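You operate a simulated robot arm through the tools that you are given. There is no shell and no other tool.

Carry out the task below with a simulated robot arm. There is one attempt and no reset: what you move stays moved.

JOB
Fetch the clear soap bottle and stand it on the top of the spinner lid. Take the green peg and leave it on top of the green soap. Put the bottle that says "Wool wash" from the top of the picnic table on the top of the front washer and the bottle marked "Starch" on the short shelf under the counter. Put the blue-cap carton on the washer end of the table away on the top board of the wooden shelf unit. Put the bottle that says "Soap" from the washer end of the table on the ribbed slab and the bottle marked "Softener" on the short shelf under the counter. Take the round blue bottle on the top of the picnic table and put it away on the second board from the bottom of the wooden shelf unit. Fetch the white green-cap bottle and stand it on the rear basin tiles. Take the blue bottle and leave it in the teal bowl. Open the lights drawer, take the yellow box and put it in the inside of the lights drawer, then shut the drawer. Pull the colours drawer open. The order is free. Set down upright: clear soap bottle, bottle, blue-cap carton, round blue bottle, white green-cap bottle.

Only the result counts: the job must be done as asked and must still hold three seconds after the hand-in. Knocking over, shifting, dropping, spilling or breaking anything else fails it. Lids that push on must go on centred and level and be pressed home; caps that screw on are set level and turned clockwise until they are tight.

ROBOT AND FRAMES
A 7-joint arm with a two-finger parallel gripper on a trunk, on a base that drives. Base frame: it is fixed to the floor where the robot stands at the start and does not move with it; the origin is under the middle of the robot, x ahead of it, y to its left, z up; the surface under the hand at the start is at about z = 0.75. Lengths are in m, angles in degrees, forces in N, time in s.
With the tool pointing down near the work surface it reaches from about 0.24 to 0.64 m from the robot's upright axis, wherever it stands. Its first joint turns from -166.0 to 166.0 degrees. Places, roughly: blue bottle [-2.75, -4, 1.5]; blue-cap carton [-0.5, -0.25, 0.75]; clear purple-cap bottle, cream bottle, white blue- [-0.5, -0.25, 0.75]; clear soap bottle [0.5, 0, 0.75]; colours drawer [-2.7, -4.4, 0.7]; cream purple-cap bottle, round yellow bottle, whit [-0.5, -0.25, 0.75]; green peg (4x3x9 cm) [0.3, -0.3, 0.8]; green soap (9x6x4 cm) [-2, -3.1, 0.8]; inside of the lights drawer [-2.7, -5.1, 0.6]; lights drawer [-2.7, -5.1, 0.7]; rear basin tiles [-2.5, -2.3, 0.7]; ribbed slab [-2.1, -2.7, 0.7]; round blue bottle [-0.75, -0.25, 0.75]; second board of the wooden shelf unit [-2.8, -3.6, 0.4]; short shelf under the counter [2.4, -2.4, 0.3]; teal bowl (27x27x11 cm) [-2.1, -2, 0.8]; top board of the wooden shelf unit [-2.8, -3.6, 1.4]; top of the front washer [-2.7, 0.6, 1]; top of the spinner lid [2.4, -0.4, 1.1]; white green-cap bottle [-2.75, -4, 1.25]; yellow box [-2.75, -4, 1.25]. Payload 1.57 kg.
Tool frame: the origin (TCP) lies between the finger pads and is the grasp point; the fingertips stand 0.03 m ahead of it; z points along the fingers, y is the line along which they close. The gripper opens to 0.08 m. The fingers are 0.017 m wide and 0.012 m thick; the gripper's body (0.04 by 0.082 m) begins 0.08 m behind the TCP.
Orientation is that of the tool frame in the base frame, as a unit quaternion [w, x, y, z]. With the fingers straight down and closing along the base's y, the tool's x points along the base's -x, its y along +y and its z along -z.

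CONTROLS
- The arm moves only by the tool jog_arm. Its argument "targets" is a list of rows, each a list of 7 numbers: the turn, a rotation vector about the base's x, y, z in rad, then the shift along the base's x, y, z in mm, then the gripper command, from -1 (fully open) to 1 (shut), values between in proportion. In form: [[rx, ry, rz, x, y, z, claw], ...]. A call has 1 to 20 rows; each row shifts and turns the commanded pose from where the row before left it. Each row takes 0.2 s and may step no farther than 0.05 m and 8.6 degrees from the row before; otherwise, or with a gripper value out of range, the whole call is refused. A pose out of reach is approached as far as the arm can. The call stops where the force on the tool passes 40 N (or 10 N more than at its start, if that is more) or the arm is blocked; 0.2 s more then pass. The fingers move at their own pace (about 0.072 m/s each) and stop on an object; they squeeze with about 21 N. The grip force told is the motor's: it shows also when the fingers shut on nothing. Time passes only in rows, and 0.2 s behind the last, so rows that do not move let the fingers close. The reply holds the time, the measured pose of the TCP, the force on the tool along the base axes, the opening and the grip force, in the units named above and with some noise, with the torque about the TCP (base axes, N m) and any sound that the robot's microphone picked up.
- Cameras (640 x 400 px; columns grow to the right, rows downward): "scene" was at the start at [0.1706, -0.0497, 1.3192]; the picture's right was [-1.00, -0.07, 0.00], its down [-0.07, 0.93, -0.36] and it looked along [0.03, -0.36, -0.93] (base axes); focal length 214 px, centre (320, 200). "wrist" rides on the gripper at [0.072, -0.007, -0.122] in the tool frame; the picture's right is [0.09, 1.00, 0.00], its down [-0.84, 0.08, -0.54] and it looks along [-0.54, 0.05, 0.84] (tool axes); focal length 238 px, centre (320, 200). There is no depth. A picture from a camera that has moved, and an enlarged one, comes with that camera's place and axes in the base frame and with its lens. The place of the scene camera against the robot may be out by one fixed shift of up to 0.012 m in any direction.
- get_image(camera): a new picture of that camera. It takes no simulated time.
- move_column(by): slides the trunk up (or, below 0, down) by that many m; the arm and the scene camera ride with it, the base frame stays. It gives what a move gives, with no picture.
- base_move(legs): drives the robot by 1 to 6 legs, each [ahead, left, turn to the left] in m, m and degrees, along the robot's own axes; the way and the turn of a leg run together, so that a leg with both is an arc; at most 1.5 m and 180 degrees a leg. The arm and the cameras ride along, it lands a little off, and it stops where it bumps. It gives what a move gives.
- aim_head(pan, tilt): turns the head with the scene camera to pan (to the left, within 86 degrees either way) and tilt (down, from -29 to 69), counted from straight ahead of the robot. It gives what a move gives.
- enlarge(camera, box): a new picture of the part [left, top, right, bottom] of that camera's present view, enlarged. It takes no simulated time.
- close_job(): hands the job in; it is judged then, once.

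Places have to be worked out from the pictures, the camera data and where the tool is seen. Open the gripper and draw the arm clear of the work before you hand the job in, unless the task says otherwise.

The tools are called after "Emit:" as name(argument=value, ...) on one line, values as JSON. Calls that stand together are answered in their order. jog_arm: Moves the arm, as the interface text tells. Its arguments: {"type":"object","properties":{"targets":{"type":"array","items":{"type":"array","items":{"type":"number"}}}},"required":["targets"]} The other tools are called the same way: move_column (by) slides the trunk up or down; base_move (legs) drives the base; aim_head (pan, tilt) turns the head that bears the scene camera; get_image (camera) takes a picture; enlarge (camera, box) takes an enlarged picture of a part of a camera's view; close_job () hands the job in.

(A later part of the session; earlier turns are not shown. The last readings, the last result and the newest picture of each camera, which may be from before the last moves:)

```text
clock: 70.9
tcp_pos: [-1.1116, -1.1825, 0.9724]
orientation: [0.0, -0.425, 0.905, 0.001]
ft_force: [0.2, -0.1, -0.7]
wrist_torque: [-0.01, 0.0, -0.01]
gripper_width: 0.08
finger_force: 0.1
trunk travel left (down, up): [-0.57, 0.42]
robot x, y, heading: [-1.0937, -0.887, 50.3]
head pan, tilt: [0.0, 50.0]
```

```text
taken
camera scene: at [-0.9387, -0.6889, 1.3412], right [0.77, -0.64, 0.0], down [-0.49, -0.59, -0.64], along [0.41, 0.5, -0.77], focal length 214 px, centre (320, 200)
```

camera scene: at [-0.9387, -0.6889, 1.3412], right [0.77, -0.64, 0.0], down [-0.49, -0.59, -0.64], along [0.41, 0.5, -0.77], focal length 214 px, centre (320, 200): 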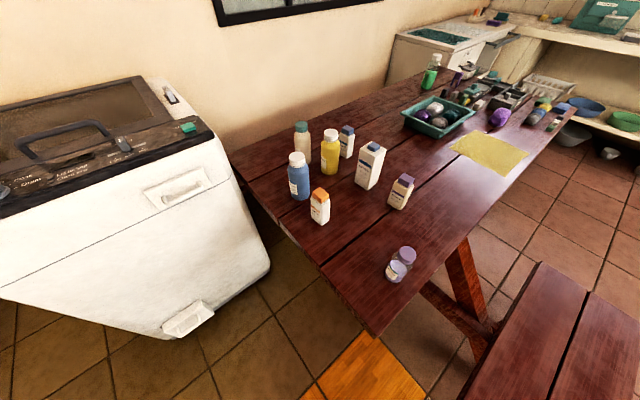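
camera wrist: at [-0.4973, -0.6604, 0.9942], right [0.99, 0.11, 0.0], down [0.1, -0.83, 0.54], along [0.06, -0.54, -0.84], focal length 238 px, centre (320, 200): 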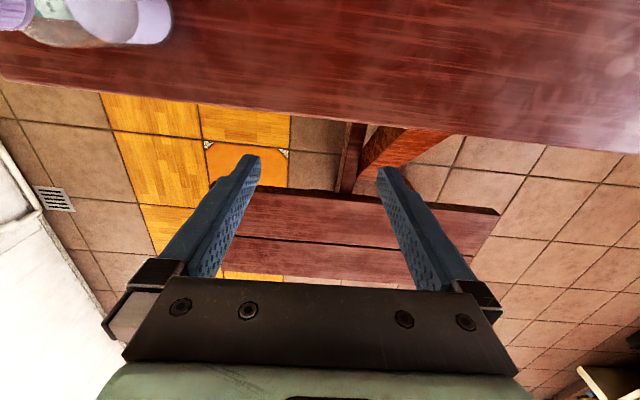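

Labels so far: cream teal-cap = "Wool wash", yellow = "Soap", cream purple-cap = "Softener", carton = "Detergent Refill", and both white bottles = "Starch". I check the clear purple-cap bottle and read the orange one closer.

Emit:
enlarge(camera="scene", box=[370, 230, 430, 290])

Emit:
enlarge(camera="scene", box=[300, 115, 370, 230])

Emit:
enlarge(camera="scene", box=[280, 140, 350, 230])

```text
6.67 times, centred on (400, 260) of scene
camera zoom: at [-0.9387, -0.6889, 1.3412], right [0.77, -0.64, 0.0], down [-0.49, -0.59, -0.64], along [0.41, 0.5, -0.77], focal length 1430 px, centre (-213, -200)
```

zoom: 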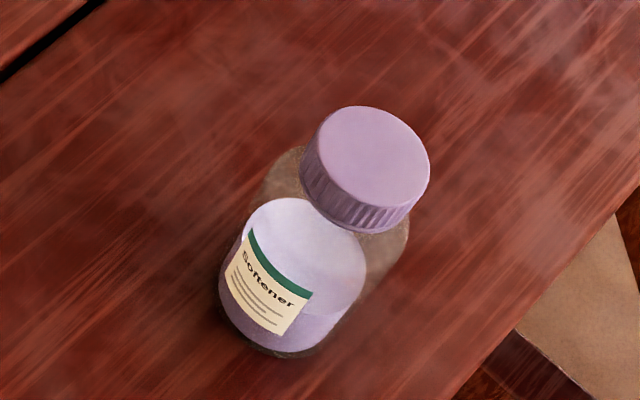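

```text
3.48 times, centred on (335, 172) of scene
camera zoom: at [-0.9387, -0.6889, 1.3412], right [0.77, -0.64, 0.0], down [-0.49, -0.59, -0.64], along [0.41, 0.5, -0.77], focal length 746 px, centre (268, 296)
```

zoom: 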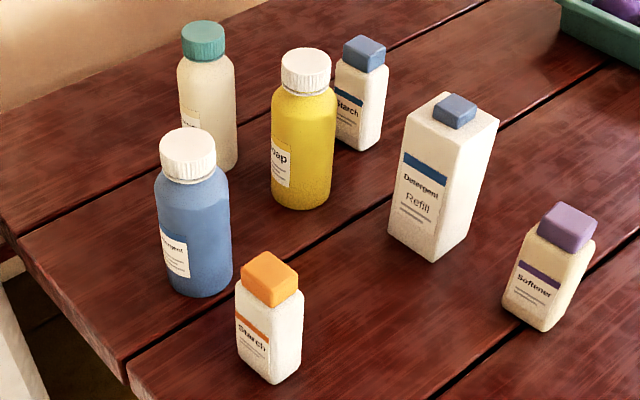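

```text
4.44 times, centred on (315, 185) of scene
camera zoom: at [-0.9387, -0.6889, 1.3412], right [0.77, -0.64, 0.0], down [-0.49, -0.59, -0.64], along [0.41, 0.5, -0.77], focal length 953 px, centre (342, 267)
```

zoom: 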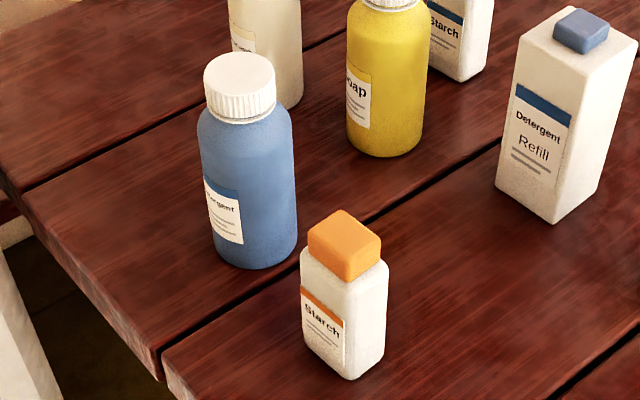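

All labels are read. The sentence grouping makes the Starch to move the white blue-cap one and the Softener the cream purple-cap one. Next I survey the tub, shelf and drawer area, starting by driving that way with the trunk raised.

Emit:
move_column(by=0.3)

Emit:
base_move(legs=[[0, 0, 129.7], [0.1, 1.4, 0]])

Emit:
aim_head(pan=0, tilt=45)

Emit:
get_image(camera="scene")

```text
clock: 73.9
tcp_pos: [-1.1118, -1.183, 1.2714]
orientation: [-0.001, -0.425, 0.905, 0.002]
ft_force: [0.0, -0.6, -0.4]
wrist_torque: [-0.01, 0.0, -0.01]
gripper_width: 0.0801
finger_force: 0.1
trunk travel left (down, up): [-0.87, 0.12]
robot x, y, heading: [-1.0918, -0.8851, 50.3]
head pan, tilt: [0.0, 50.0]
```

```text
clock: 86.0
tcp_pos: [-1.0096, -2.0901, 1.2715]
orientation: [0.001, 1.0, -0.028, -0.001]
ft_force: [0.6, -0.7, -0.2]
wrist_torque: [0.02, 0.04, -0.05]
gripper_width: 0.08
finger_force: 0.1
trunk travel left (down, up): [-0.87, 0.12]
robot x, y, heading: [-1.2629, -2.2524, 177.0]
head pan, tilt: [0.0, 50.0]
```

```text
clock: 86.7
tcp_pos: [-1.0085, -2.0914, 1.2709]
orientation: [0.001, 1.0, -0.027, 0.0]
ft_force: [-0.2, 0.0, -0.5]
wrist_torque: [0.02, 0.0, 0.03]
gripper_width: 0.0799
finger_force: 0.2
trunk travel left (down, up): [-0.87, 0.12]
robot x, y, heading: [-1.2594, -2.251, 177.1]
head pan, tilt: [0.0, 45.0]
```

```text
taken
camera scene: at [-1.5135, -2.2327, 1.648], right [0.05, 1.0, 0.0], down [0.71, -0.04, -0.71], along [-0.71, 0.04, -0.71], focal length 214 px, centre (320, 200)
```

scene: 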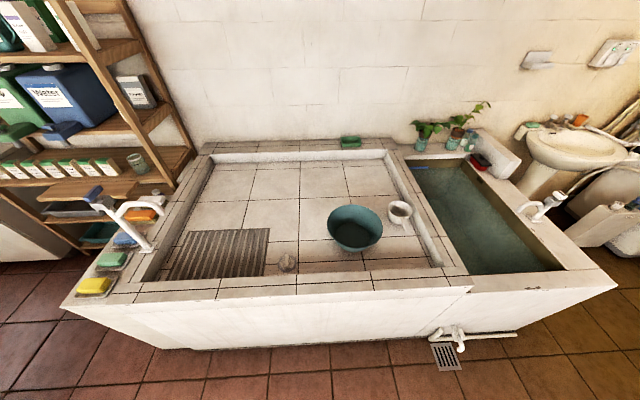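

I can see the tub, ribbed slab, soaps, bowl and rear tiles. I test how far the base can approach the tub.

Emit:
enlarge(camera="scene", box=[0, 0, 240, 300])

Emit:
enlarge(camera="scene", box=[150, 120, 450, 300])

Emit:
base_move(legs=[[0.6, 0, 0]])

```text
1.33 times, centred on (120, 150) of scene
camera zoom: at [-1.5135, -2.2327, 1.648], right [0.05, 1.0, 0.0], down [0.71, -0.04, -0.71], along [-0.71, 0.04, -0.71], focal length 286 px, centre (587, 267)
```

zoom: 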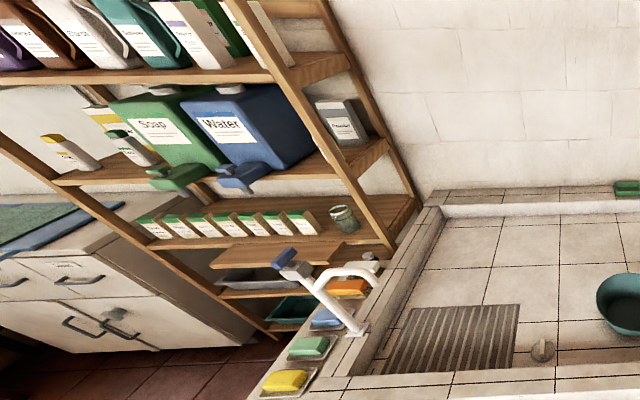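

```text
2.13 times, centred on (300, 210) of scene
camera zoom: at [-1.5135, -2.2327, 1.648], right [0.05, 1.0, 0.0], down [0.71, -0.04, -0.71], along [-0.71, 0.04, -0.71], focal length 458 px, centre (363, 179)
```

zoom: 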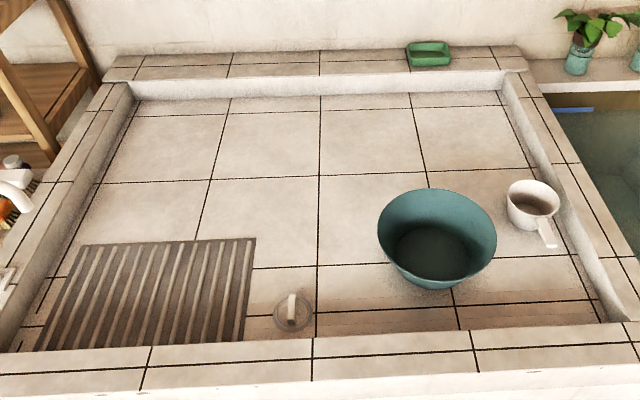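

```text
clock: 89.2
tcp_pos: [-1.4205, -2.069, 1.2722]
orientation: [0.0, 1.0, -0.026, 0.001]
ft_force: [-0.4, -0.2, -0.1]
wrist_torque: [0.01, -0.06, -0.03]
gripper_width: 0.08
finger_force: 0.1
trunk travel left (down, up): [-0.87, 0.12]
robot x, y, heading: [-1.6654, -2.2315, 177.1]
head pan, tilt: [0.0, 45.0]
stopped in leg 1: the robot was blocked; the commanded pose is now the measured one
```

The base stops about 0.165 m from the tub front. I look left toward the shelf unit, drawers and cart.

Emit:
aim_head(pan=55, tilt=30)

Emit:
get_image(camera="scene")

Emit:
aim_head(pan=-55, tilt=30)

Emit:
get_image(camera="scene")

```text
clock: 90.4
tcp_pos: [-1.4148, -2.0681, 1.2718]
orientation: [0.001, 1.0, -0.026, -0.001]
ft_force: [-0.3, -0.3, 0.0]
wrist_torque: [-0.01, 0.02, -0.03]
gripper_width: 0.08
finger_force: 0.0
trunk travel left (down, up): [-0.87, 0.12]
robot x, y, heading: [-1.668, -2.2298, 177.1]
head pan, tilt: [55.0, 30.0]
```

```text
taken
camera scene: at [-1.8928, -2.2866, 1.6708], right [-0.79, 0.62, 0.0], down [0.31, 0.39, -0.87], along [-0.53, -0.68, -0.5], focal length 214 px, centre (320, 200)
```

scene: 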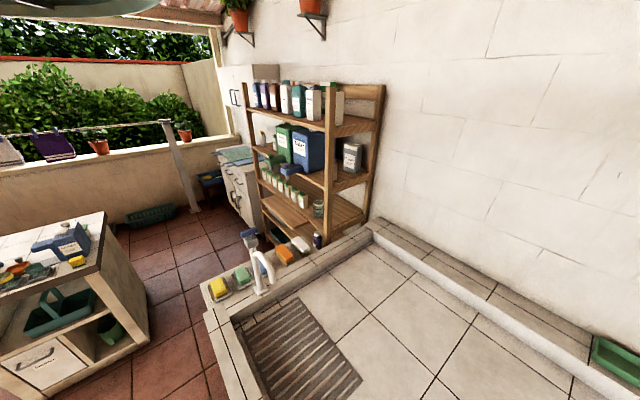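

```text
clock: 92.3
tcp_pos: [-1.4166, -2.0676, 1.2715]
orientation: [0.002, 1.0, -0.027, -0.001]
ft_force: [-0.1, 0.3, 0.2]
wrist_torque: [0.02, -0.02, 0.0]
gripper_width: 0.0798
finger_force: 0.0
trunk travel left (down, up): [-0.87, 0.12]
robot x, y, heading: [-1.6656, -2.2301, 177.0]
head pan, tilt: [-55.0, 30.0]
```

```text
taken
camera scene: at [-1.8859, -2.1388, 1.6707], right [0.85, 0.53, 0.0], down [0.27, -0.42, -0.87], along [-0.46, 0.73, -0.5], focal length 214 px, centre (320, 200)
```

scene: 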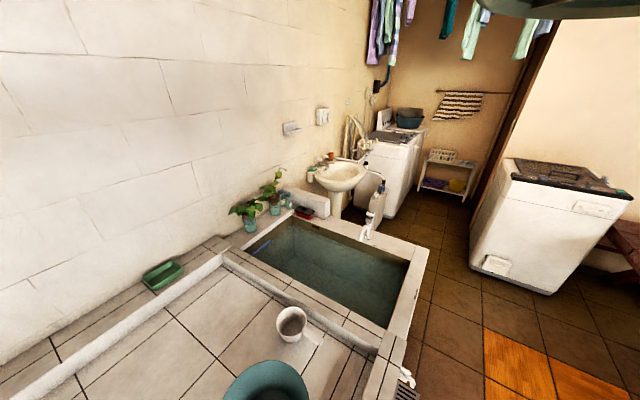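

Emit:
base_move(legs=[[-0.15, 0, 3], [0, 1.25, 0], [0.45, 0.25, 0]])

Emit:
aim_head(pan=0, tilt=30)

Emit:
get_image(camera="scene")

Emit:
aim_head(pan=50, tilt=30)

Emit:
get_image(camera="scene")

```text
clock: 102.2
tcp_pos: [-1.7426, -3.5616, 1.2719]
orientation: [0.001, 1.0, -0.009, 0.0]
ft_force: [0.1, 1.4, -0.1]
wrist_torque: [-0.04, -0.03, 0.03]
gripper_width: 0.0799
finger_force: 0.1
trunk travel left (down, up): [-0.87, 0.12]
robot x, y, heading: [-1.9878, -3.7297, 179.0]
head pan, tilt: [-55.0, 30.0]
```

```text
clock: 103.5
tcp_pos: [-1.7432, -3.5623, 1.2719]
orientation: [0.0, 1.0, -0.008, 0.0]
ft_force: [-1.0, 0.1, -0.2]
wrist_torque: [-0.01, -0.04, 0.0]
gripper_width: 0.0799
finger_force: 0.0
trunk travel left (down, up): [-0.87, 0.12]
robot x, y, heading: [-1.9824, -3.7302, 178.9]
head pan, tilt: [0.0, 30.0]
```

```text
taken
camera scene: at [-2.25, -3.7211, 1.6707], right [0.02, 1.0, 0.0], down [0.5, -0.01, -0.87], along [-0.87, 0.02, -0.5], focal length 214 px, centre (320, 200)
```

scene: 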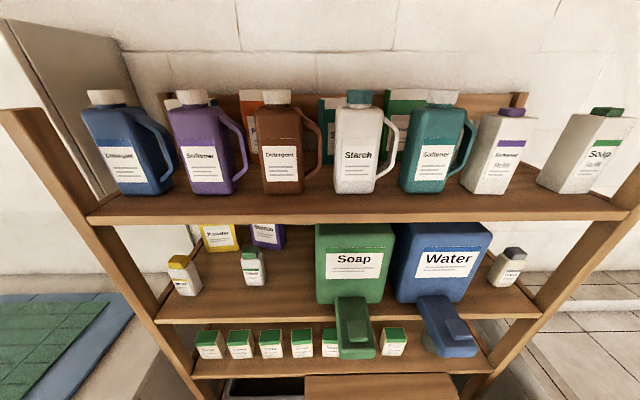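

```text
clock: 104.7
tcp_pos: [-1.7431, -3.5607, 1.2711]
orientation: [0.002, 1.0, -0.009, 0.0]
ft_force: [-0.6, -0.6, 0.3]
wrist_torque: [0.0, -0.02, 0.03]
gripper_width: 0.08
finger_force: 0.0
trunk travel left (down, up): [-0.87, 0.12]
robot x, y, heading: [-1.9879, -3.7334, 178.9]
head pan, tilt: [50.0, 30.0]
```

```text
taken
camera scene: at [-2.2188, -3.7909, 1.6707], right [-0.75, 0.66, 0.0], down [0.33, 0.38, -0.87], along [-0.57, -0.65, -0.5], focal length 214 px, centre (320, 200)
```

scene: 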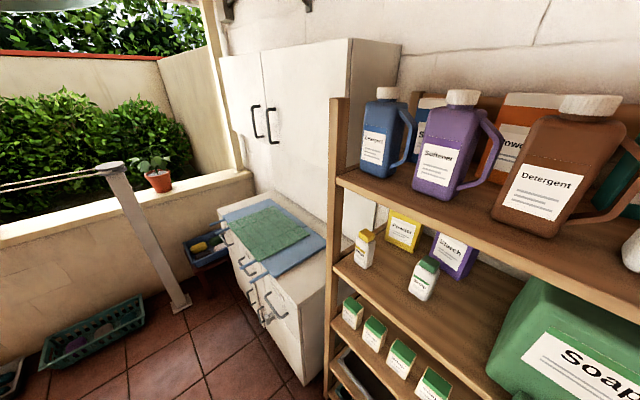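

The shelf is quite full. I lower the trunk to look at the lower boards.

Emit:
move_column(by=-0.4)

Emit:
aim_head(pan=0, tilt=20)

Emit:
get_image(camera="scene")

Emit:
move_column(by=-0.4)

Emit:
get_image(camera="scene")

```text
clock: 108.5
tcp_pos: [-1.7424, -3.5621, 0.8714]
orientation: [0.001, 1.0, -0.008, 0.0]
ft_force: [0.2, 0.2, 0.0]
wrist_torque: [0.02, 0.0, 0.0]
gripper_width: 0.08
finger_force: 0.0
trunk travel left (down, up): [-0.47, 0.52]
robot x, y, heading: [-1.9878, -3.7305, 179.1]
head pan, tilt: [50.0, 30.0]
```

```text
clock: 109.7
tcp_pos: [-1.7429, -3.5617, 0.8722]
orientation: [0.001, 1.0, -0.009, 0.0]
ft_force: [-0.3, 0.5, -0.3]
wrist_torque: [0.01, -0.02, 0.0]
gripper_width: 0.08
finger_force: 0.1
trunk travel left (down, up): [-0.47, 0.52]
robot x, y, heading: [-1.9879, -3.7279, 179.2]
head pan, tilt: [0.0, 20.0]
```

```text
taken
camera scene: at [-2.2526, -3.7212, 1.2867], right [0.02, 1.0, 0.0], down [0.34, -0.01, -0.94], along [-0.94, 0.01, -0.34], focal length 214 px, centre (320, 200)
```

scene: 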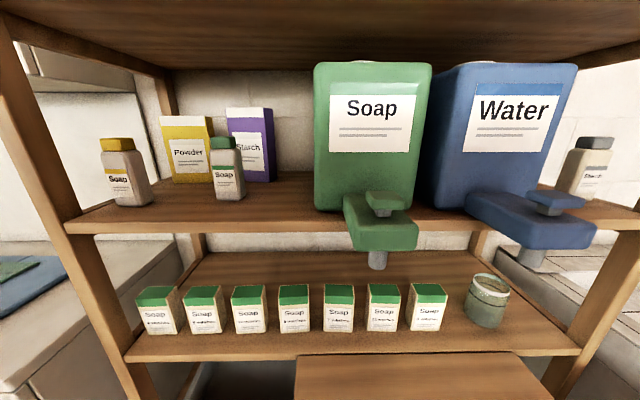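

```text
clock: 113.5
tcp_pos: [-1.7428, -3.5617, 0.472]
orientation: [0.001, 1.0, -0.008, 0.0]
ft_force: [0.8, -0.1, -0.3]
wrist_torque: [-0.01, -0.01, -0.03]
gripper_width: 0.0798
finger_force: 0.0
trunk travel left (down, up): [-0.07, 0.92]
robot x, y, heading: [-1.9862, -3.7303, 179.0]
head pan, tilt: [0.0, 20.0]
```

```text
taken
camera scene: at [-2.2526, -3.7211, 0.8868], right [0.02, 1.0, 0.0], down [0.34, -0.01, -0.94], along [-0.94, 0.02, -0.34], focal length 214 px, centre (320, 200)
```

scene: 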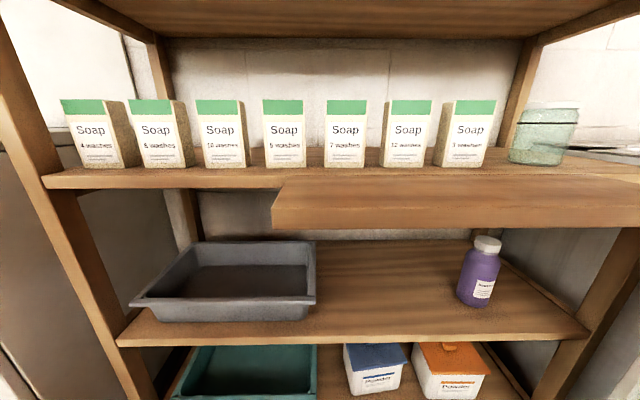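

Second board from the bottom has free space between the tray and the purple bottle. Next I view the drawers, raising the trunk first.

Emit:
move_column(by=0.4)

Emit:
base_move(legs=[[0.0, 1.0, 1]])

Emit:
aim_head(pan=0, tilt=40)

Emit:
get_image(camera="scene")

```text
clock: 117.3
tcp_pos: [-1.7425, -3.5613, 0.8712]
orientation: [0.001, 1.0, -0.009, 0.0]
ft_force: [0.6, 0.6, 0.6]
wrist_torque: [-0.01, 0.04, 0.0]
gripper_width: 0.0799
finger_force: 0.0
trunk travel left (down, up): [-0.47, 0.52]
robot x, y, heading: [-1.9855, -3.7295, 179.0]
head pan, tilt: [0.0, 20.0]
```

```text
clock: 122.5
tcp_pos: [-1.7635, -4.553, 0.8711]
orientation: [0.0, 1.0, -0.016, 0.0]
ft_force: [0.0, -0.4, -0.1]
wrist_torque: [0.0, 0.0, -0.02]
gripper_width: 0.0799
finger_force: 0.0
trunk travel left (down, up): [-0.47, 0.52]
robot x, y, heading: [-2.0085, -4.7188, 178.0]
head pan, tilt: [0.0, 20.0]
```

```text
clock: 123.3
tcp_pos: [-1.765, -4.5537, 0.8717]
orientation: [0.001, 1.0, -0.015, 0.0]
ft_force: [0.5, -1.6, 0.4]
wrist_torque: [0.03, -0.01, 0.0]
gripper_width: 0.0805
finger_force: 0.1
trunk travel left (down, up): [-0.47, 0.52]
robot x, y, heading: [-2.0078, -4.7156, 178.3]
head pan, tilt: [0.0, 40.0]
```

```text
taken
camera scene: at [-2.2676, -4.7058, 1.2554], right [0.03, 1.0, 0.0], down [0.64, -0.02, -0.77], along [-0.77, 0.02, -0.64], focal length 214 px, centre (320, 200)
```

scene: 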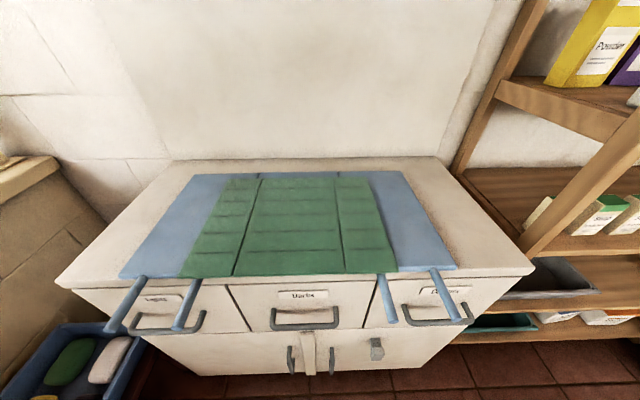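

Emit:
enlarge(camera="scene", box=[80, 250, 280, 375])

Emit:
enlarge(camera="scene", box=[330, 250, 530, 375])

Emit:
aim_head(pan=50, tilt=45)

Emit:
get_image(camera="scene")

Emit:
aim_head(pan=-50, tilt=45)

Emit:
get_image(camera="scene")

```text
3.20 times, centred on (180, 312) of scene
camera zoom: at [-2.2676, -4.7058, 1.2554], right [0.03, 1.0, 0.0], down [0.64, -0.02, -0.77], along [-0.77, 0.02, -0.64], focal length 686 px, centre (768, -160)
```

zoom: 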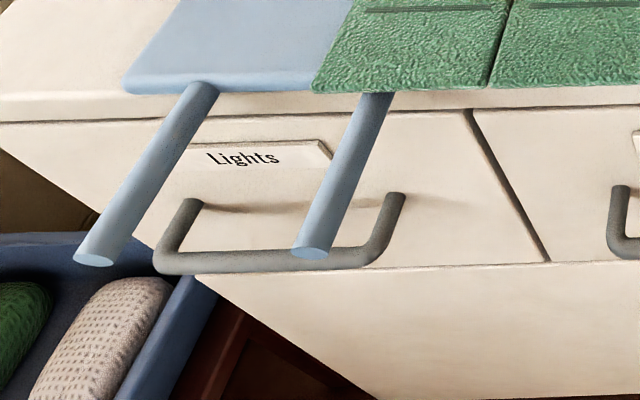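

```text
3.20 times, centred on (430, 312) of scene
camera zoom: at [-2.2676, -4.7058, 1.2554], right [0.03, 1.0, 0.0], down [0.64, -0.02, -0.77], along [-0.77, 0.02, -0.64], focal length 686 px, centre (-32, -160)
```

zoom: 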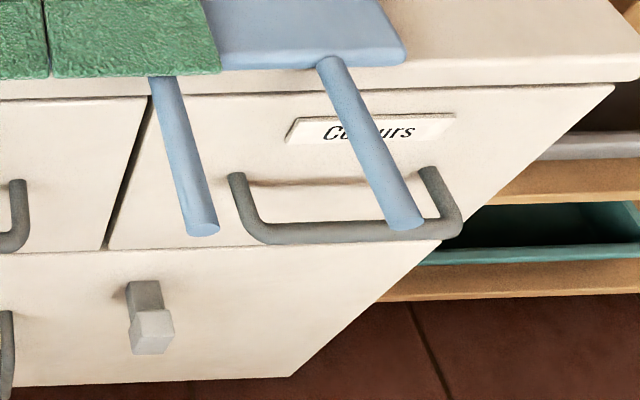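

```text
clock: 124.5
tcp_pos: [-1.7637, -4.5529, 0.8724]
orientation: [0.001, 1.0, -0.015, 0.0]
ft_force: [0.7, 0.1, -0.1]
wrist_torque: [0.0, -0.03, 0.0]
gripper_width: 0.0798
finger_force: 0.1
trunk travel left (down, up): [-0.47, 0.52]
robot x, y, heading: [-2.0065, -4.7196, 178.1]
head pan, tilt: [50.0, 45.0]
```

```text
taken
camera scene: at [-2.2368, -4.7691, 1.2481], right [-0.75, 0.67, 0.0], down [0.47, 0.53, -0.71], along [-0.47, -0.53, -0.71], focal length 214 px, centre (320, 200)
```

scene: 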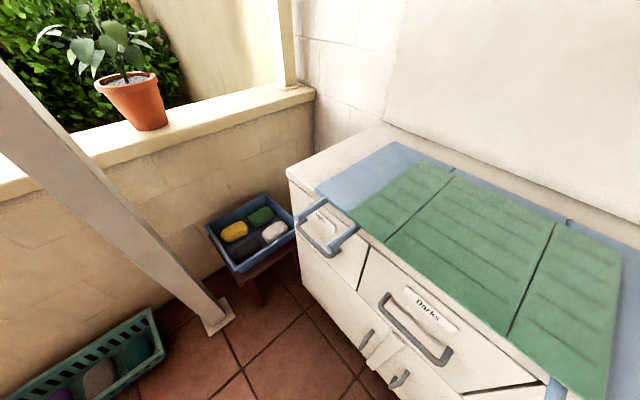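

```text
clock: 126.2
tcp_pos: [-1.7631, -4.5526, 0.8716]
orientation: [0.002, 1.0, -0.016, 0.0]
ft_force: [0.4, -0.6, -0.1]
wrist_torque: [-0.01, -0.01, 0.01]
gripper_width: 0.0799
finger_force: 0.0
trunk travel left (down, up): [-0.47, 0.52]
robot x, y, heading: [-2.0085, -4.7196, 178.3]
head pan, tilt: [-50.0, 45.0]
```

```text
taken
camera scene: at [-2.233, -4.6446, 1.2481], right [0.78, 0.62, 0.0], down [0.44, -0.56, -0.71], along [-0.44, 0.56, -0.71], focal length 214 px, centre (320, 200)
```

scene: 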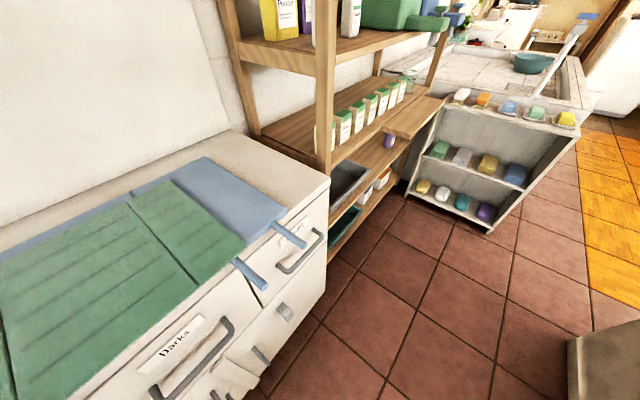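

The dresser drawers from left to right are Lights, Darks and Colours. Blue poles stick out above the Lights and Colours handles, which are bars at z ≈ 0.71. The hand is behind the robot, so I swing it round to the front in a circle of 0.3 m radius, keeping its orientation.

Emit:
jog_arm(targets=[[0, 0, 0, -24, 39, 0, -1], [0, 0, 0, -34, 31, 0, -1], [0, 0, 0, -40, 26, 0, -1], [0, 0, 0, -42, 20, 0, -1], [0, 0, 0, -46, 12, 0, -1], [0, 0, 0, -47, 6, 0, -1], [0, 0, 0, -47, -2, 0, -1], [0, 0, 0, -46, -10, 0, -1], [0, 0, 0, -44, -16, 0, -1], [0, 0, 0, -41, -23, 0, -1], [0, 0, 0, -37, -30, 0, -1], [0, 0, 0, -31, -34, 0, -1], [0, 0, 0, -26, -40, 0, -1], [0, 0, 0, -20, -42, 0, -1], [0, 0, 0, -12, -46, 0, -1], [0, 0, 0, -6, -47, 0, -1]])

Emit:
get_image(camera="wrist")

Emit:
aim_head(pan=0, tilt=55)

Emit:
get_image(camera="scene")

```text
clock: 129.6
tcp_pos: [-2.3029, -4.7093, 0.8757]
orientation: [0.0, 1.0, -0.015, 0.0]
ft_force: [-0.1, 0.9, -0.1]
wrist_torque: [0.0, 0.01, 0.01]
gripper_width: 0.0802
finger_force: 0.1
trunk travel left (down, up): [-0.47, 0.52]
robot x, y, heading: [-2.0117, -4.7193, 178.4]
head pan, tilt: [-50.0, 45.0]
```

```text
taken
camera wrist: at [-2.2334, -4.7041, 0.9968], right [0.06, -1.0, 0.0], down [-0.84, -0.05, 0.54], along [-0.54, -0.03, -0.84], focal length 238 px, centre (320, 200)
```

wrist: 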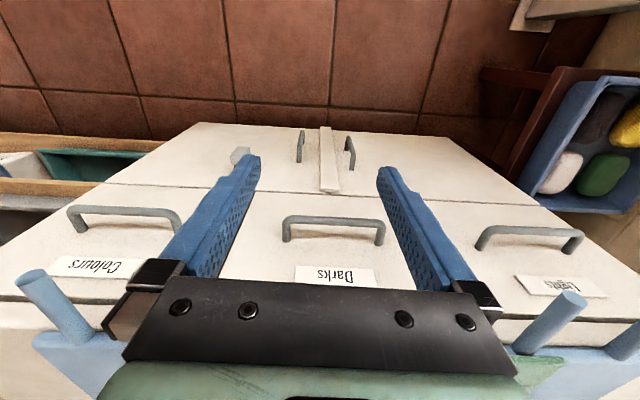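

```text
clock: 130.8
tcp_pos: [-2.3049, -4.7071, 0.8748]
orientation: [0.001, 1.0, -0.015, 0.0]
ft_force: [0.0, 0.3, 0.1]
wrist_torque: [0.01, -0.02, -0.02]
gripper_width: 0.08
finger_force: 0.1
trunk travel left (down, up): [-0.47, 0.52]
robot x, y, heading: [-2.0108, -4.7172, 178.4]
head pan, tilt: [0.0, 55.0]
```

```text
taken
camera scene: at [-2.2547, -4.7062, 1.2347], right [0.03, 1.0, 0.0], down [0.82, -0.03, -0.57], along [-0.57, 0.02, -0.82], focal length 214 px, centre (320, 200)
```

scene: 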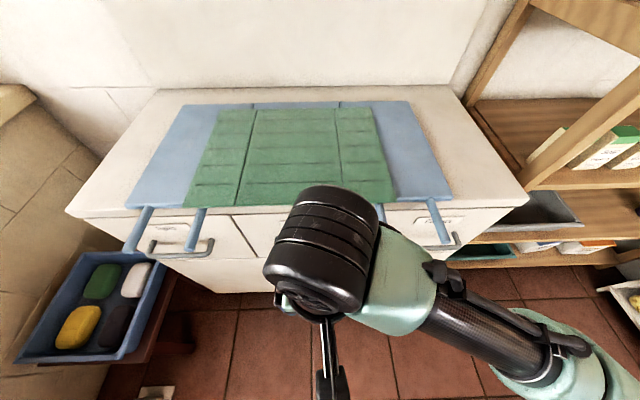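

The arm hangs with its elbow out to the right. I back the base off and shift it, then bring the tool forward and turn it horizontal with the fingers closing vertically, to grip the Lights handle bar.

Emit:
base_move(legs=[[-0.22, 0.17, 1.6]])

Emit:
jog_arm(targets=[[0, 0, 0, -45, 0, 0, -1], [0, 0, 0, -45, 0, 0, -1], [0, 0, 0, -45, 0, 0, -1], [0, 0, 0, -45, 0, 0, -1], [0, 0.1428, 0, 0, 0, 0, -1], [0, 0.1428, 0, 0, 0, 0, -1], [0, 0.1428, 0, 0, 0, 0, -1], [0, 0.1428, 0, 0, 0, 0, -1], [0, 0.1428, 0, 0, 0, 0, -1], [0, 0.1428, 0, 0, 0, 0, -1], [0, 0.1428, 0, 0, 0, 0, -1], [0, 0.1428, 0, 0, 0, 0, -1], [0, 0.1428, 0, 0, 0, 0, -1], [0, 0.1428, 0, 0, 0, 0, -1], [0, 0.1428, 0, 0, 0, 0, -1]])

Emit:
get_image(camera="scene")

```text
clock: 132.7
tcp_pos: [-2.0862, -4.882, 0.8748]
orientation: [0.001, 1.0, -0.003, -0.001]
ft_force: [0.7, 0.3, -0.2]
wrist_torque: [0.03, -0.02, 0.03]
gripper_width: 0.0801
finger_force: 0.0
trunk travel left (down, up): [-0.47, 0.52]
robot x, y, heading: [-1.7907, -4.8831, 179.7]
head pan, tilt: [0.0, 55.0]
```

```text
clock: 135.9
tcp_pos: [-2.2684, -4.8825, 0.8751]
orientation: [-0.001, -0.707, 0.0, 0.707]
ft_force: [1.7, 0.3, -0.1]
wrist_torque: [-0.02, 0.01, -0.01]
gripper_width: 0.08
finger_force: 0.1
trunk travel left (down, up): [-0.47, 0.52]
robot x, y, heading: [-1.7925, -4.8803, 180.0]
head pan, tilt: [0.0, 55.0]
```

```text
taken
camera scene: at [-2.0389, -4.879, 1.2347], right [0.0, 1.0, 0.0], down [0.82, 0.0, -0.57], along [-0.57, 0.0, -0.82], focal length 214 px, centre (320, 200)
```

scene: 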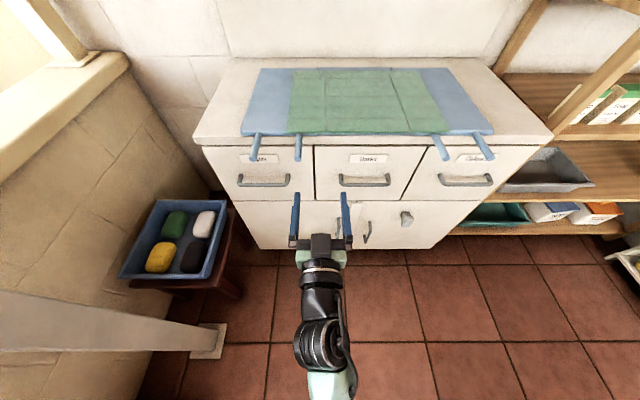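

The horizontal pose works. Now I roll the tool 90° so the fingers close vertically, moving level with the Lights handle at about y = -5.05 and z = 0.725, still short of the dresser.

Emit:
jog_arm(targets=[[0.1428, 0, 0, 0, -15, -13.6, -1], [0.1428, 0, 0, 0, -15, -13.6, -1], [0.1428, 0, 0, 0, -15, -13.6, -1], [0.1428, 0, 0, 0, -15, -13.6, -1], [0.1428, 0, 0, 0, -15, -13.6, -1], [0.1428, 0, 0, 0, -15, -13.6, -1], [0.1428, 0, 0, 0, -15, -13.6, -1], [0.1428, 0, 0, 0, -15, -13.6, -1], [0.1428, 0, 0, 0, -15, -13.6, -1], [0.1428, 0, 0, 0, -15, -13.6, -1], [0.1428, 0, 0, 0, -15, -13.6, -1]])

Emit:
get_image(camera="scene")

Emit:
get_image(camera="wrist")

```text
clock: 138.3
tcp_pos: [-2.2673, -5.0477, 0.725]
orientation: [-0.499, 0.501, 0.5, -0.5]
ft_force: [-1.1, -0.5, -0.1]
wrist_torque: [0.02, -0.02, 0.0]
gripper_width: 0.0802
finger_force: 0.1
trunk travel left (down, up): [-0.47, 0.52]
robot x, y, heading: [-1.7907, -4.884, 179.9]
head pan, tilt: [0.0, 55.0]
```

```text
taken
camera scene: at [-2.039, -4.8788, 1.2346], right [0.0, 1.0, 0.0], down [0.82, 0.0, -0.57], along [-0.57, 0.0, -0.82], focal length 214 px, centre (320, 200)
```

scene: 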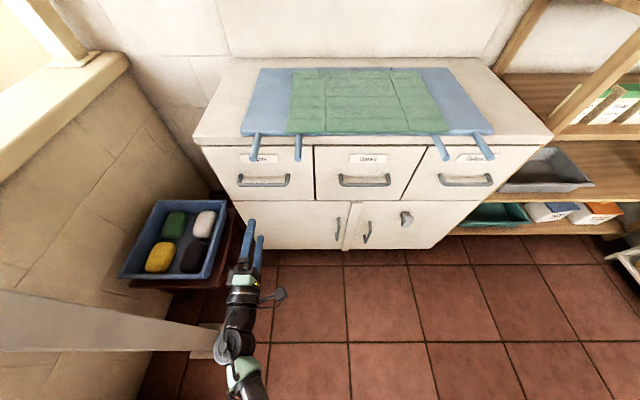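

```text
taken
camera wrist: at [-2.147, -4.9752, 0.7315], right [0.0, 0.09, -1.0], down [0.54, -0.84, -0.08], along [-0.84, -0.54, -0.05], focal length 238 px, centre (320, 200)
```

wrist: 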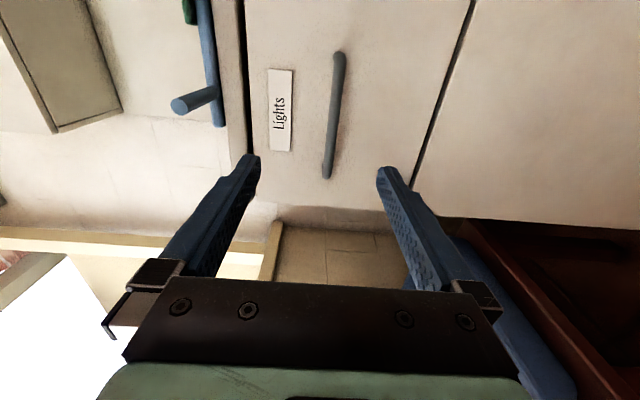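

Emit:
jog_arm(targets=[[0, 0, 0, -40, 0, -9, -1], [0, 0, 0, -40, 0, -9, -1], [0, 0, 0, -40, 0, 0, -1]])

Emit:
get_image(camera="wrist")

Emit:
enlarge(camera="scene", box=[200, 110, 320, 240])

```text
clock: 139.1
tcp_pos: [-2.3877, -5.048, 0.7044]
orientation: [-0.498, 0.502, 0.499, -0.501]
ft_force: [0.2, -0.1, -0.7]
wrist_torque: [0.01, -0.03, 0.0]
gripper_width: 0.0798
finger_force: 0.1
trunk travel left (down, up): [-0.47, 0.52]
robot x, y, heading: [-1.7917, -4.8854, 179.8]
head pan, tilt: [0.0, 55.0]
```

```text
taken
camera wrist: at [-2.2686, -4.9755, 0.7112], right [0.0, 0.09, -1.0], down [0.54, -0.84, -0.07], along [-0.84, -0.54, -0.05], focal length 238 px, centre (320, 200)
```

wrist: 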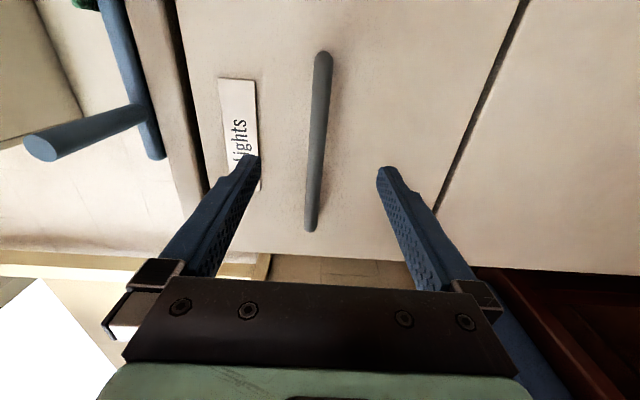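

```text
3.08 times, centred on (260, 175) of scene
camera zoom: at [-2.0392, -4.8788, 1.2346], right [0.0, 1.0, 0.0], down [0.82, 0.0, -0.57], along [-0.57, 0.0, -0.82], focal length 660 px, centre (505, 277)
```

zoom: 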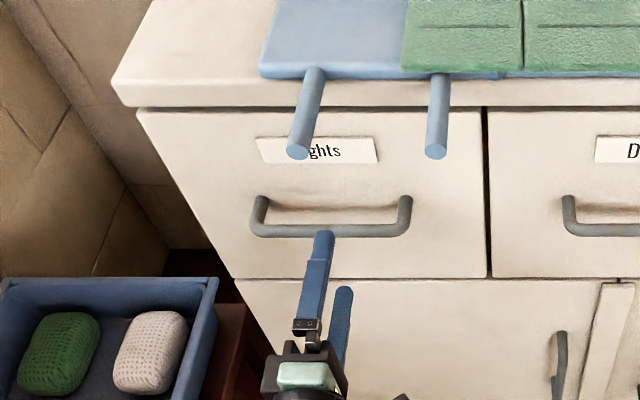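

The bar is centred between the fingers, and I judge it at x ≈ -2.475. I advance 80 mm and close.

Emit:
jog_arm(targets=[[0, 0, 0, -40, 0, 0, -1], [0, 0, 0, -40, 0, 0, -1], [0, 0, 0, 0, 0, 0, -1]])

Emit:
get_image(camera="wrist")

Emit:
enlarge(camera="scene", box=[200, 110, 320, 240])

```text
clock: 139.9
tcp_pos: [-2.4659, -5.0514, 0.7065]
orientation: [-0.498, 0.502, 0.499, -0.501]
ft_force: [0.1, 0.3, -1.2]
wrist_torque: [-0.03, 0.01, 0.02]
gripper_width: 0.0801
finger_force: 0.1
trunk travel left (down, up): [-0.47, 0.52]
robot x, y, heading: [-1.7932, -4.8874, 180.0]
head pan, tilt: [0.0, 55.0]
```

```text
taken
camera wrist: at [-2.3454, -4.9791, 0.7137], right [0.0, 0.09, -1.0], down [0.54, -0.84, -0.07], along [-0.84, -0.54, -0.05], focal length 238 px, centre (320, 200)
```

wrist: 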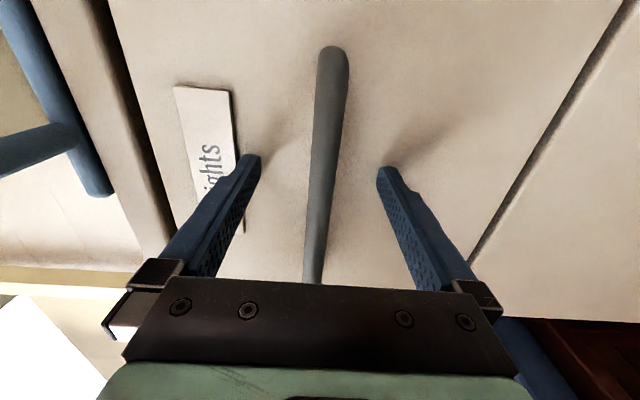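

```text
3.08 times, centred on (260, 175) of scene
camera zoom: at [-2.0388, -4.8788, 1.2347], right [0.0, 1.0, 0.0], down [0.82, 0.0, -0.57], along [-0.57, 0.0, -0.82], focal length 660 px, centre (505, 277)
```

zoom: 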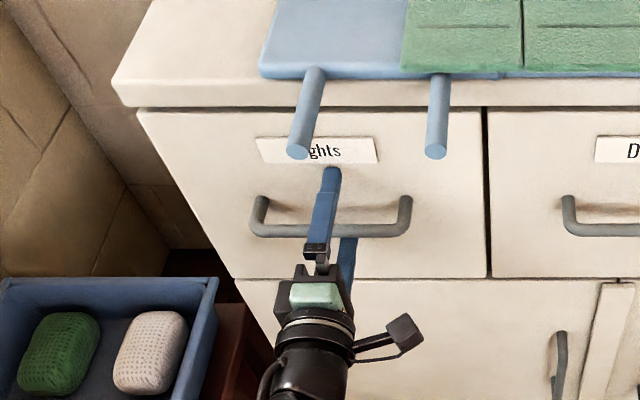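

The bar lies between the fingers, so I close on it.

Emit:
jog_arm(targets=[[0, 0, 0, 0, 0, 0, 1], [0, 0, 0, 0, 0, 0, 1], [0, 0, 0, 0, 0, 0, 1], [0, 0, 0, 0, 0, 0, 1], [0, 0, 0, 0, 0, 0, 1]])

Emit:
base_move(legs=[[-0.15, 0, 0]])

Emit:
get_image(camera="scene")

```text
clock: 141.1
tcp_pos: [-2.4652, -5.0511, 0.7072]
orientation: [-0.498, 0.502, 0.499, -0.501]
ft_force: [-0.7, 0.6, 0.6]
wrist_torque: [0.17, 0.0, -0.01]
gripper_width: 0.0138
finger_force: 30.5
trunk travel left (down, up): [-0.47, 0.52]
robot x, y, heading: [-1.7915, -4.8863, 180.0]
head pan, tilt: [0.0, 55.0]
```

```text
clock: 142.5
tcp_pos: [-2.3151, -5.0524, 0.7073]
orientation: [-0.498, 0.502, 0.499, -0.501]
ft_force: [0.5, 1.7, 0.7]
wrist_torque: [0.18, -0.05, 0.49]
gripper_width: 0.0138
finger_force: 30.7
trunk travel left (down, up): [-0.47, 0.52]
robot x, y, heading: [-1.6407, -4.8834, 179.7]
head pan, tilt: [0.0, 55.0]
```

```text
taken
camera scene: at [-1.8892, -4.8792, 1.2347], right [0.0, 1.0, 0.0], down [0.82, 0.0, -0.57], along [-0.57, 0.0, -0.82], focal length 214 px, centre (320, 200)
```

scene: 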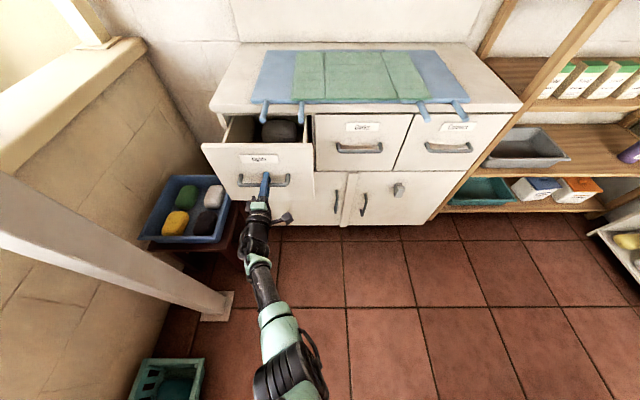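

The drawer opens smoothly. I pull further.

Emit:
base_move(legs=[[-0.1, 0, 0]])

Emit:
enlarge(camera="scene", box=[170, 60, 370, 220])

```text
clock: 143.6
tcp_pos: [-2.2203, -5.0511, 0.7068]
orientation: [-0.499, 0.502, 0.499, -0.5]
ft_force: [1.2, 2.7, 1.2]
wrist_torque: [0.2, -0.05, 0.49]
gripper_width: 0.0138
finger_force: 30.5
trunk travel left (down, up): [-0.47, 0.52]
robot x, y, heading: [-1.5464, -4.8879, 179.5]
head pan, tilt: [0.0, 55.0]
```

```text
2.50 times, centred on (270, 140) of scene
camera zoom: at [-1.7936, -4.8796, 1.2347], right [0.0, 1.0, 0.0], down [0.82, 0.0, -0.57], along [-0.57, 0.0, -0.82], focal length 536 px, centre (445, 350)
```

zoom: 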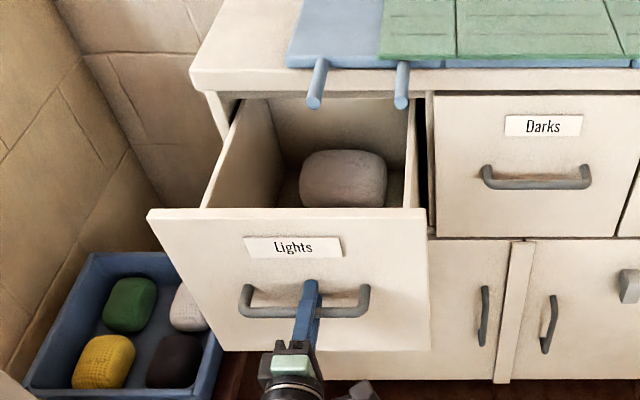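

The drawer is open about 0.245 m, with free room in front of the grey bar. I release the handle and draw back.

Emit:
jog_arm(targets=[[0, 0, 0, 0, 0, 0, -1], [0, 0, 0, 0, 0, 0, -1], [0, 0, 0, 0, 0, 0, -1], [0, 0, 0, 0, 0, 0, -1], [0, 0, 0, 45, 0, 0, -1], [0, 0, 0, 45, 0, 0, -1]])

Emit:
get_image(camera="scene")

```text
clock: 145.0
tcp_pos: [-2.1286, -5.0506, 0.7074]
orientation: [-0.499, 0.502, 0.498, -0.501]
ft_force: [0.0, 0.0, -0.4]
wrist_torque: [-0.03, 0.0, 0.02]
gripper_width: 0.0799
finger_force: 0.1
trunk travel left (down, up): [-0.47, 0.52]
robot x, y, heading: [-1.5461, -4.8859, 179.9]
head pan, tilt: [0.0, 55.0]
```

```text
taken
camera scene: at [-1.7936, -4.8796, 1.2347], right [0.0, 1.0, 0.0], down [0.82, 0.0, -0.57], along [-0.57, 0.0, -0.82], focal length 214 px, centre (320, 200)
```

scene: 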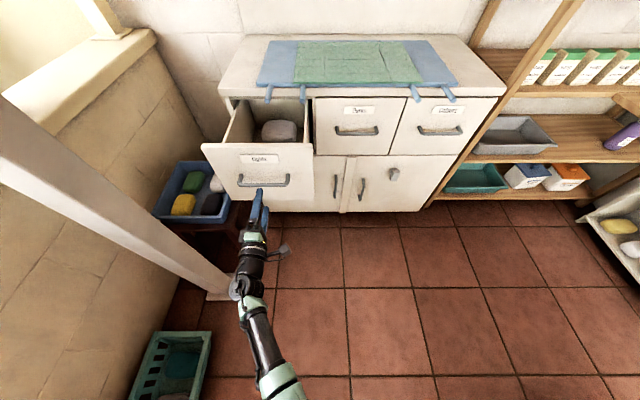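

I raise the trunk, go forward and move right to the shelf's left end, rolling the tool back so the fingers close horizontally.

Emit:
move_column(by=0.4)

Emit:
jog_arm(targets=[[-0.1428, 0, 0, 0, 15, 0, -1], [-0.1428, 0, 0, 0, 15, 0, -1], [-0.1428, 0, 0, 0, 15, 0, -1], [-0.1428, 0, 0, 0, 15, 0, -1], [-0.1428, 0, 0, 0, 15, 0, -1], [-0.1428, 0, 0, 0, 15, 0, -1], [-0.1428, 0, 0, 0, 15, 0, -1], [-0.1428, 0, 0, 0, 15, 0, -1], [-0.1428, 0, 0, 0, 15, 0, -1], [-0.1428, 0, 0, 0, 15, 0, -1], [-0.1428, 0, 0, 0, 15, 0, -1]])

Emit:
base_move(legs=[[0.2, 0, 0], [0, -0.8, 0]])

Emit:
aim_head(pan=0, tilt=20)

Emit:
get_image(camera="scene")

Emit:
get_image(camera="wrist")

```text
clock: 148.9
tcp_pos: [-2.1291, -5.05, 1.1064]
orientation: [-0.499, 0.502, 0.499, -0.5]
ft_force: [0.6, 1.1, 0.2]
wrist_torque: [0.01, -0.01, 0.0]
gripper_width: 0.0799
finger_force: 0.0
trunk travel left (down, up): [-0.87, 0.12]
robot x, y, heading: [-1.5479, -4.8871, 179.7]
head pan, tilt: [0.0, 55.0]
```

```text
clock: 151.3
tcp_pos: [-2.1286, -4.8863, 1.109]
orientation: [0.003, 0.708, -0.002, -0.707]
ft_force: [0.2, 0.5, 0.2]
wrist_torque: [0.0, -0.01, 0.01]
gripper_width: 0.0798
finger_force: 0.0
trunk travel left (down, up): [-0.87, 0.12]
robot x, y, heading: [-1.5492, -4.8853, 179.7]
head pan, tilt: [0.0, 55.0]
```

```text
clock: 156.7
tcp_pos: [-2.328, -4.0968, 1.1085]
orientation: [0.01, 0.708, 0.006, -0.706]
ft_force: [-0.2, 1.4, 0.4]
wrist_torque: [-0.02, 0.0, 0.0]
gripper_width: 0.0801
finger_force: 0.1
trunk travel left (down, up): [-0.87, 0.12]
robot x, y, heading: [-1.7476, -4.0852, -179.2]
head pan, tilt: [0.0, 55.0]
```

```text
clock: 157.7
tcp_pos: [-2.3282, -4.0972, 1.1072]
orientation: [0.01, 0.708, 0.005, -0.706]
ft_force: [0.5, -0.2, -0.2]
wrist_torque: [-0.01, -0.02, 0.0]
gripper_width: 0.0801
finger_force: 0.2
trunk travel left (down, up): [-0.87, 0.12]
robot x, y, heading: [-1.7462, -4.085, -178.9]
head pan, tilt: [0.0, 20.0]
```

```text
taken
camera scene: at [-2.0142, -4.084, 1.6867], right [-0.02, 1.0, 0.0], down [0.34, 0.01, -0.94], along [-0.94, -0.02, -0.34], focal length 214 px, centre (320, 200)
```

scene: 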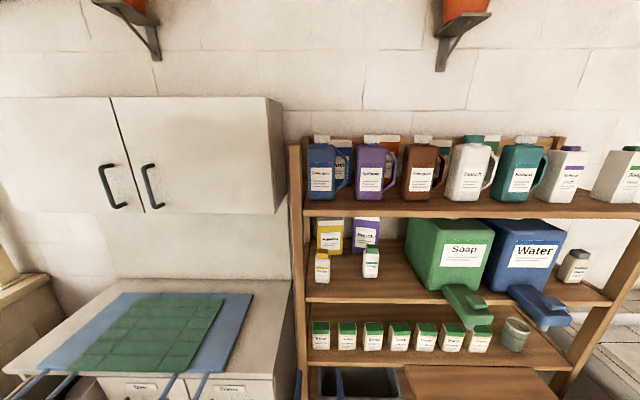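

```text
taken
camera wrist: at [-2.208, -4.0877, 1.0366], right [0.02, -1.0, -0.09], down [0.54, -0.06, 0.84], along [-0.84, -0.07, 0.54], focal length 238 px, centre (320, 200)
```

wrist: 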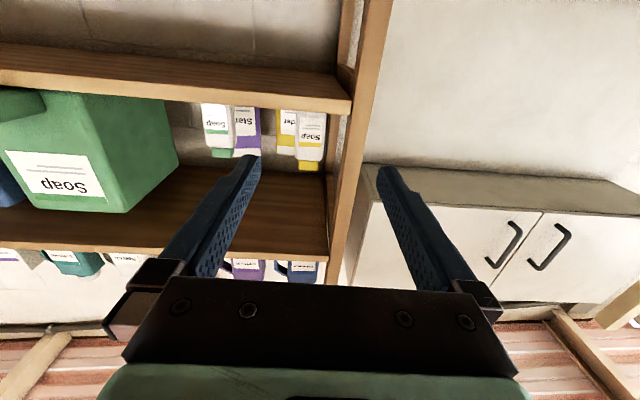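

Emit:
enlarge(camera="scene", box=[285, 125, 445, 225])

Emit:
enlarge(camera="scene", box=[285, 205, 445, 305])

Emit:
enlarge(camera="scene", box=[480, 125, 640, 225])

Emit:
jog_arm(targets=[[0.1428, 0, 0, 0, 0, 0, -1], [0.1428, 0, 0, 0, 0, 0, -1], [0.1428, 0, 0, 0, 0, 0, -1], [0.1428, 0, 0, 0, 0, 0, -1], [0.1428, 0, 0, 0, 0, 0, -1], [0.1428, 0, 0, 0, 0, 0, -1], [0.1428, 0, 0, 0, 0, 0, -1], [0.1428, 0, 0, 0, 0, 0, -1], [0.1428, 0, 0, 0, 0, 0, -1], [0.1428, 0, 0, 0, 0, 0, -1], [0.1428, 0, 0, 0, 0, 0, -1], [0.1428, 0, 0, 0, 0, 0, -1], [0.1428, 0, 0, 0, 0, 0, -1], [0.1428, 0, 0, 0, 0, 0, -1], [0.1428, 0, 0, 0, 0, 0, -1]])

```text
4.00 times, centred on (365, 175) of scene
camera zoom: at [-2.0142, -4.084, 1.6867], right [-0.02, 1.0, 0.0], down [0.34, 0.01, -0.94], along [-0.94, -0.02, -0.34], focal length 858 px, centre (140, 300)
```

zoom: 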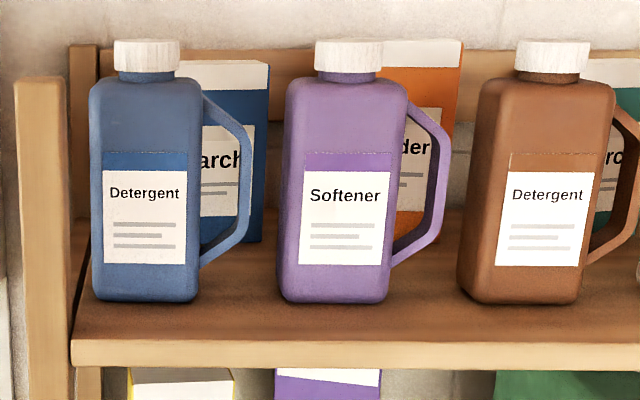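

```text
4.00 times, centred on (365, 255) of scene
camera zoom: at [-2.0142, -4.084, 1.6867], right [-0.02, 1.0, 0.0], down [0.34, 0.01, -0.94], along [-0.94, -0.02, -0.34], focal length 858 px, centre (140, -20)
```

zoom: 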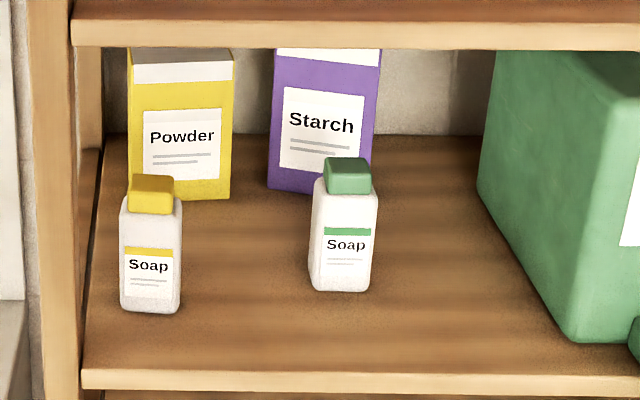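

```text
4.00 times, centred on (560, 175) of scene
camera zoom: at [-2.0142, -4.084, 1.6867], right [-0.02, 1.0, 0.0], down [0.34, 0.01, -0.94], along [-0.94, -0.02, -0.34], focal length 858 px, centre (-640, 300)
```

zoom: 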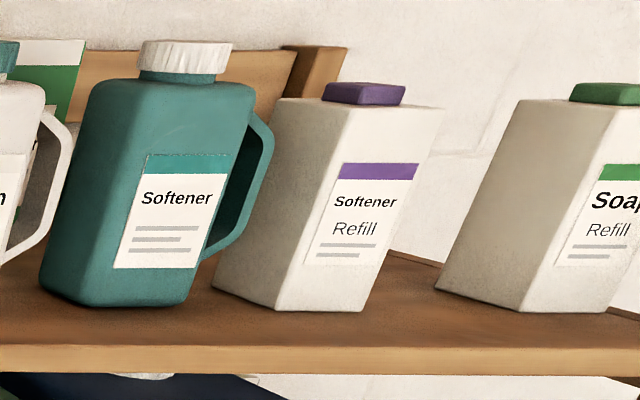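

```text
clock: 160.9
tcp_pos: [-2.3288, -4.0986, 1.1072]
orientation: [-0.617, 0.347, 0.624, -0.332]
ft_force: [-0.1, 0.3, 1.7]
wrist_torque: [-0.01, 0.0, -0.02]
gripper_width: 0.0799
finger_force: 0.2
trunk travel left (down, up): [-0.87, 0.12]
robot x, y, heading: [-1.7462, -4.0873, -179.0]
head pan, tilt: [0.0, 20.0]
```

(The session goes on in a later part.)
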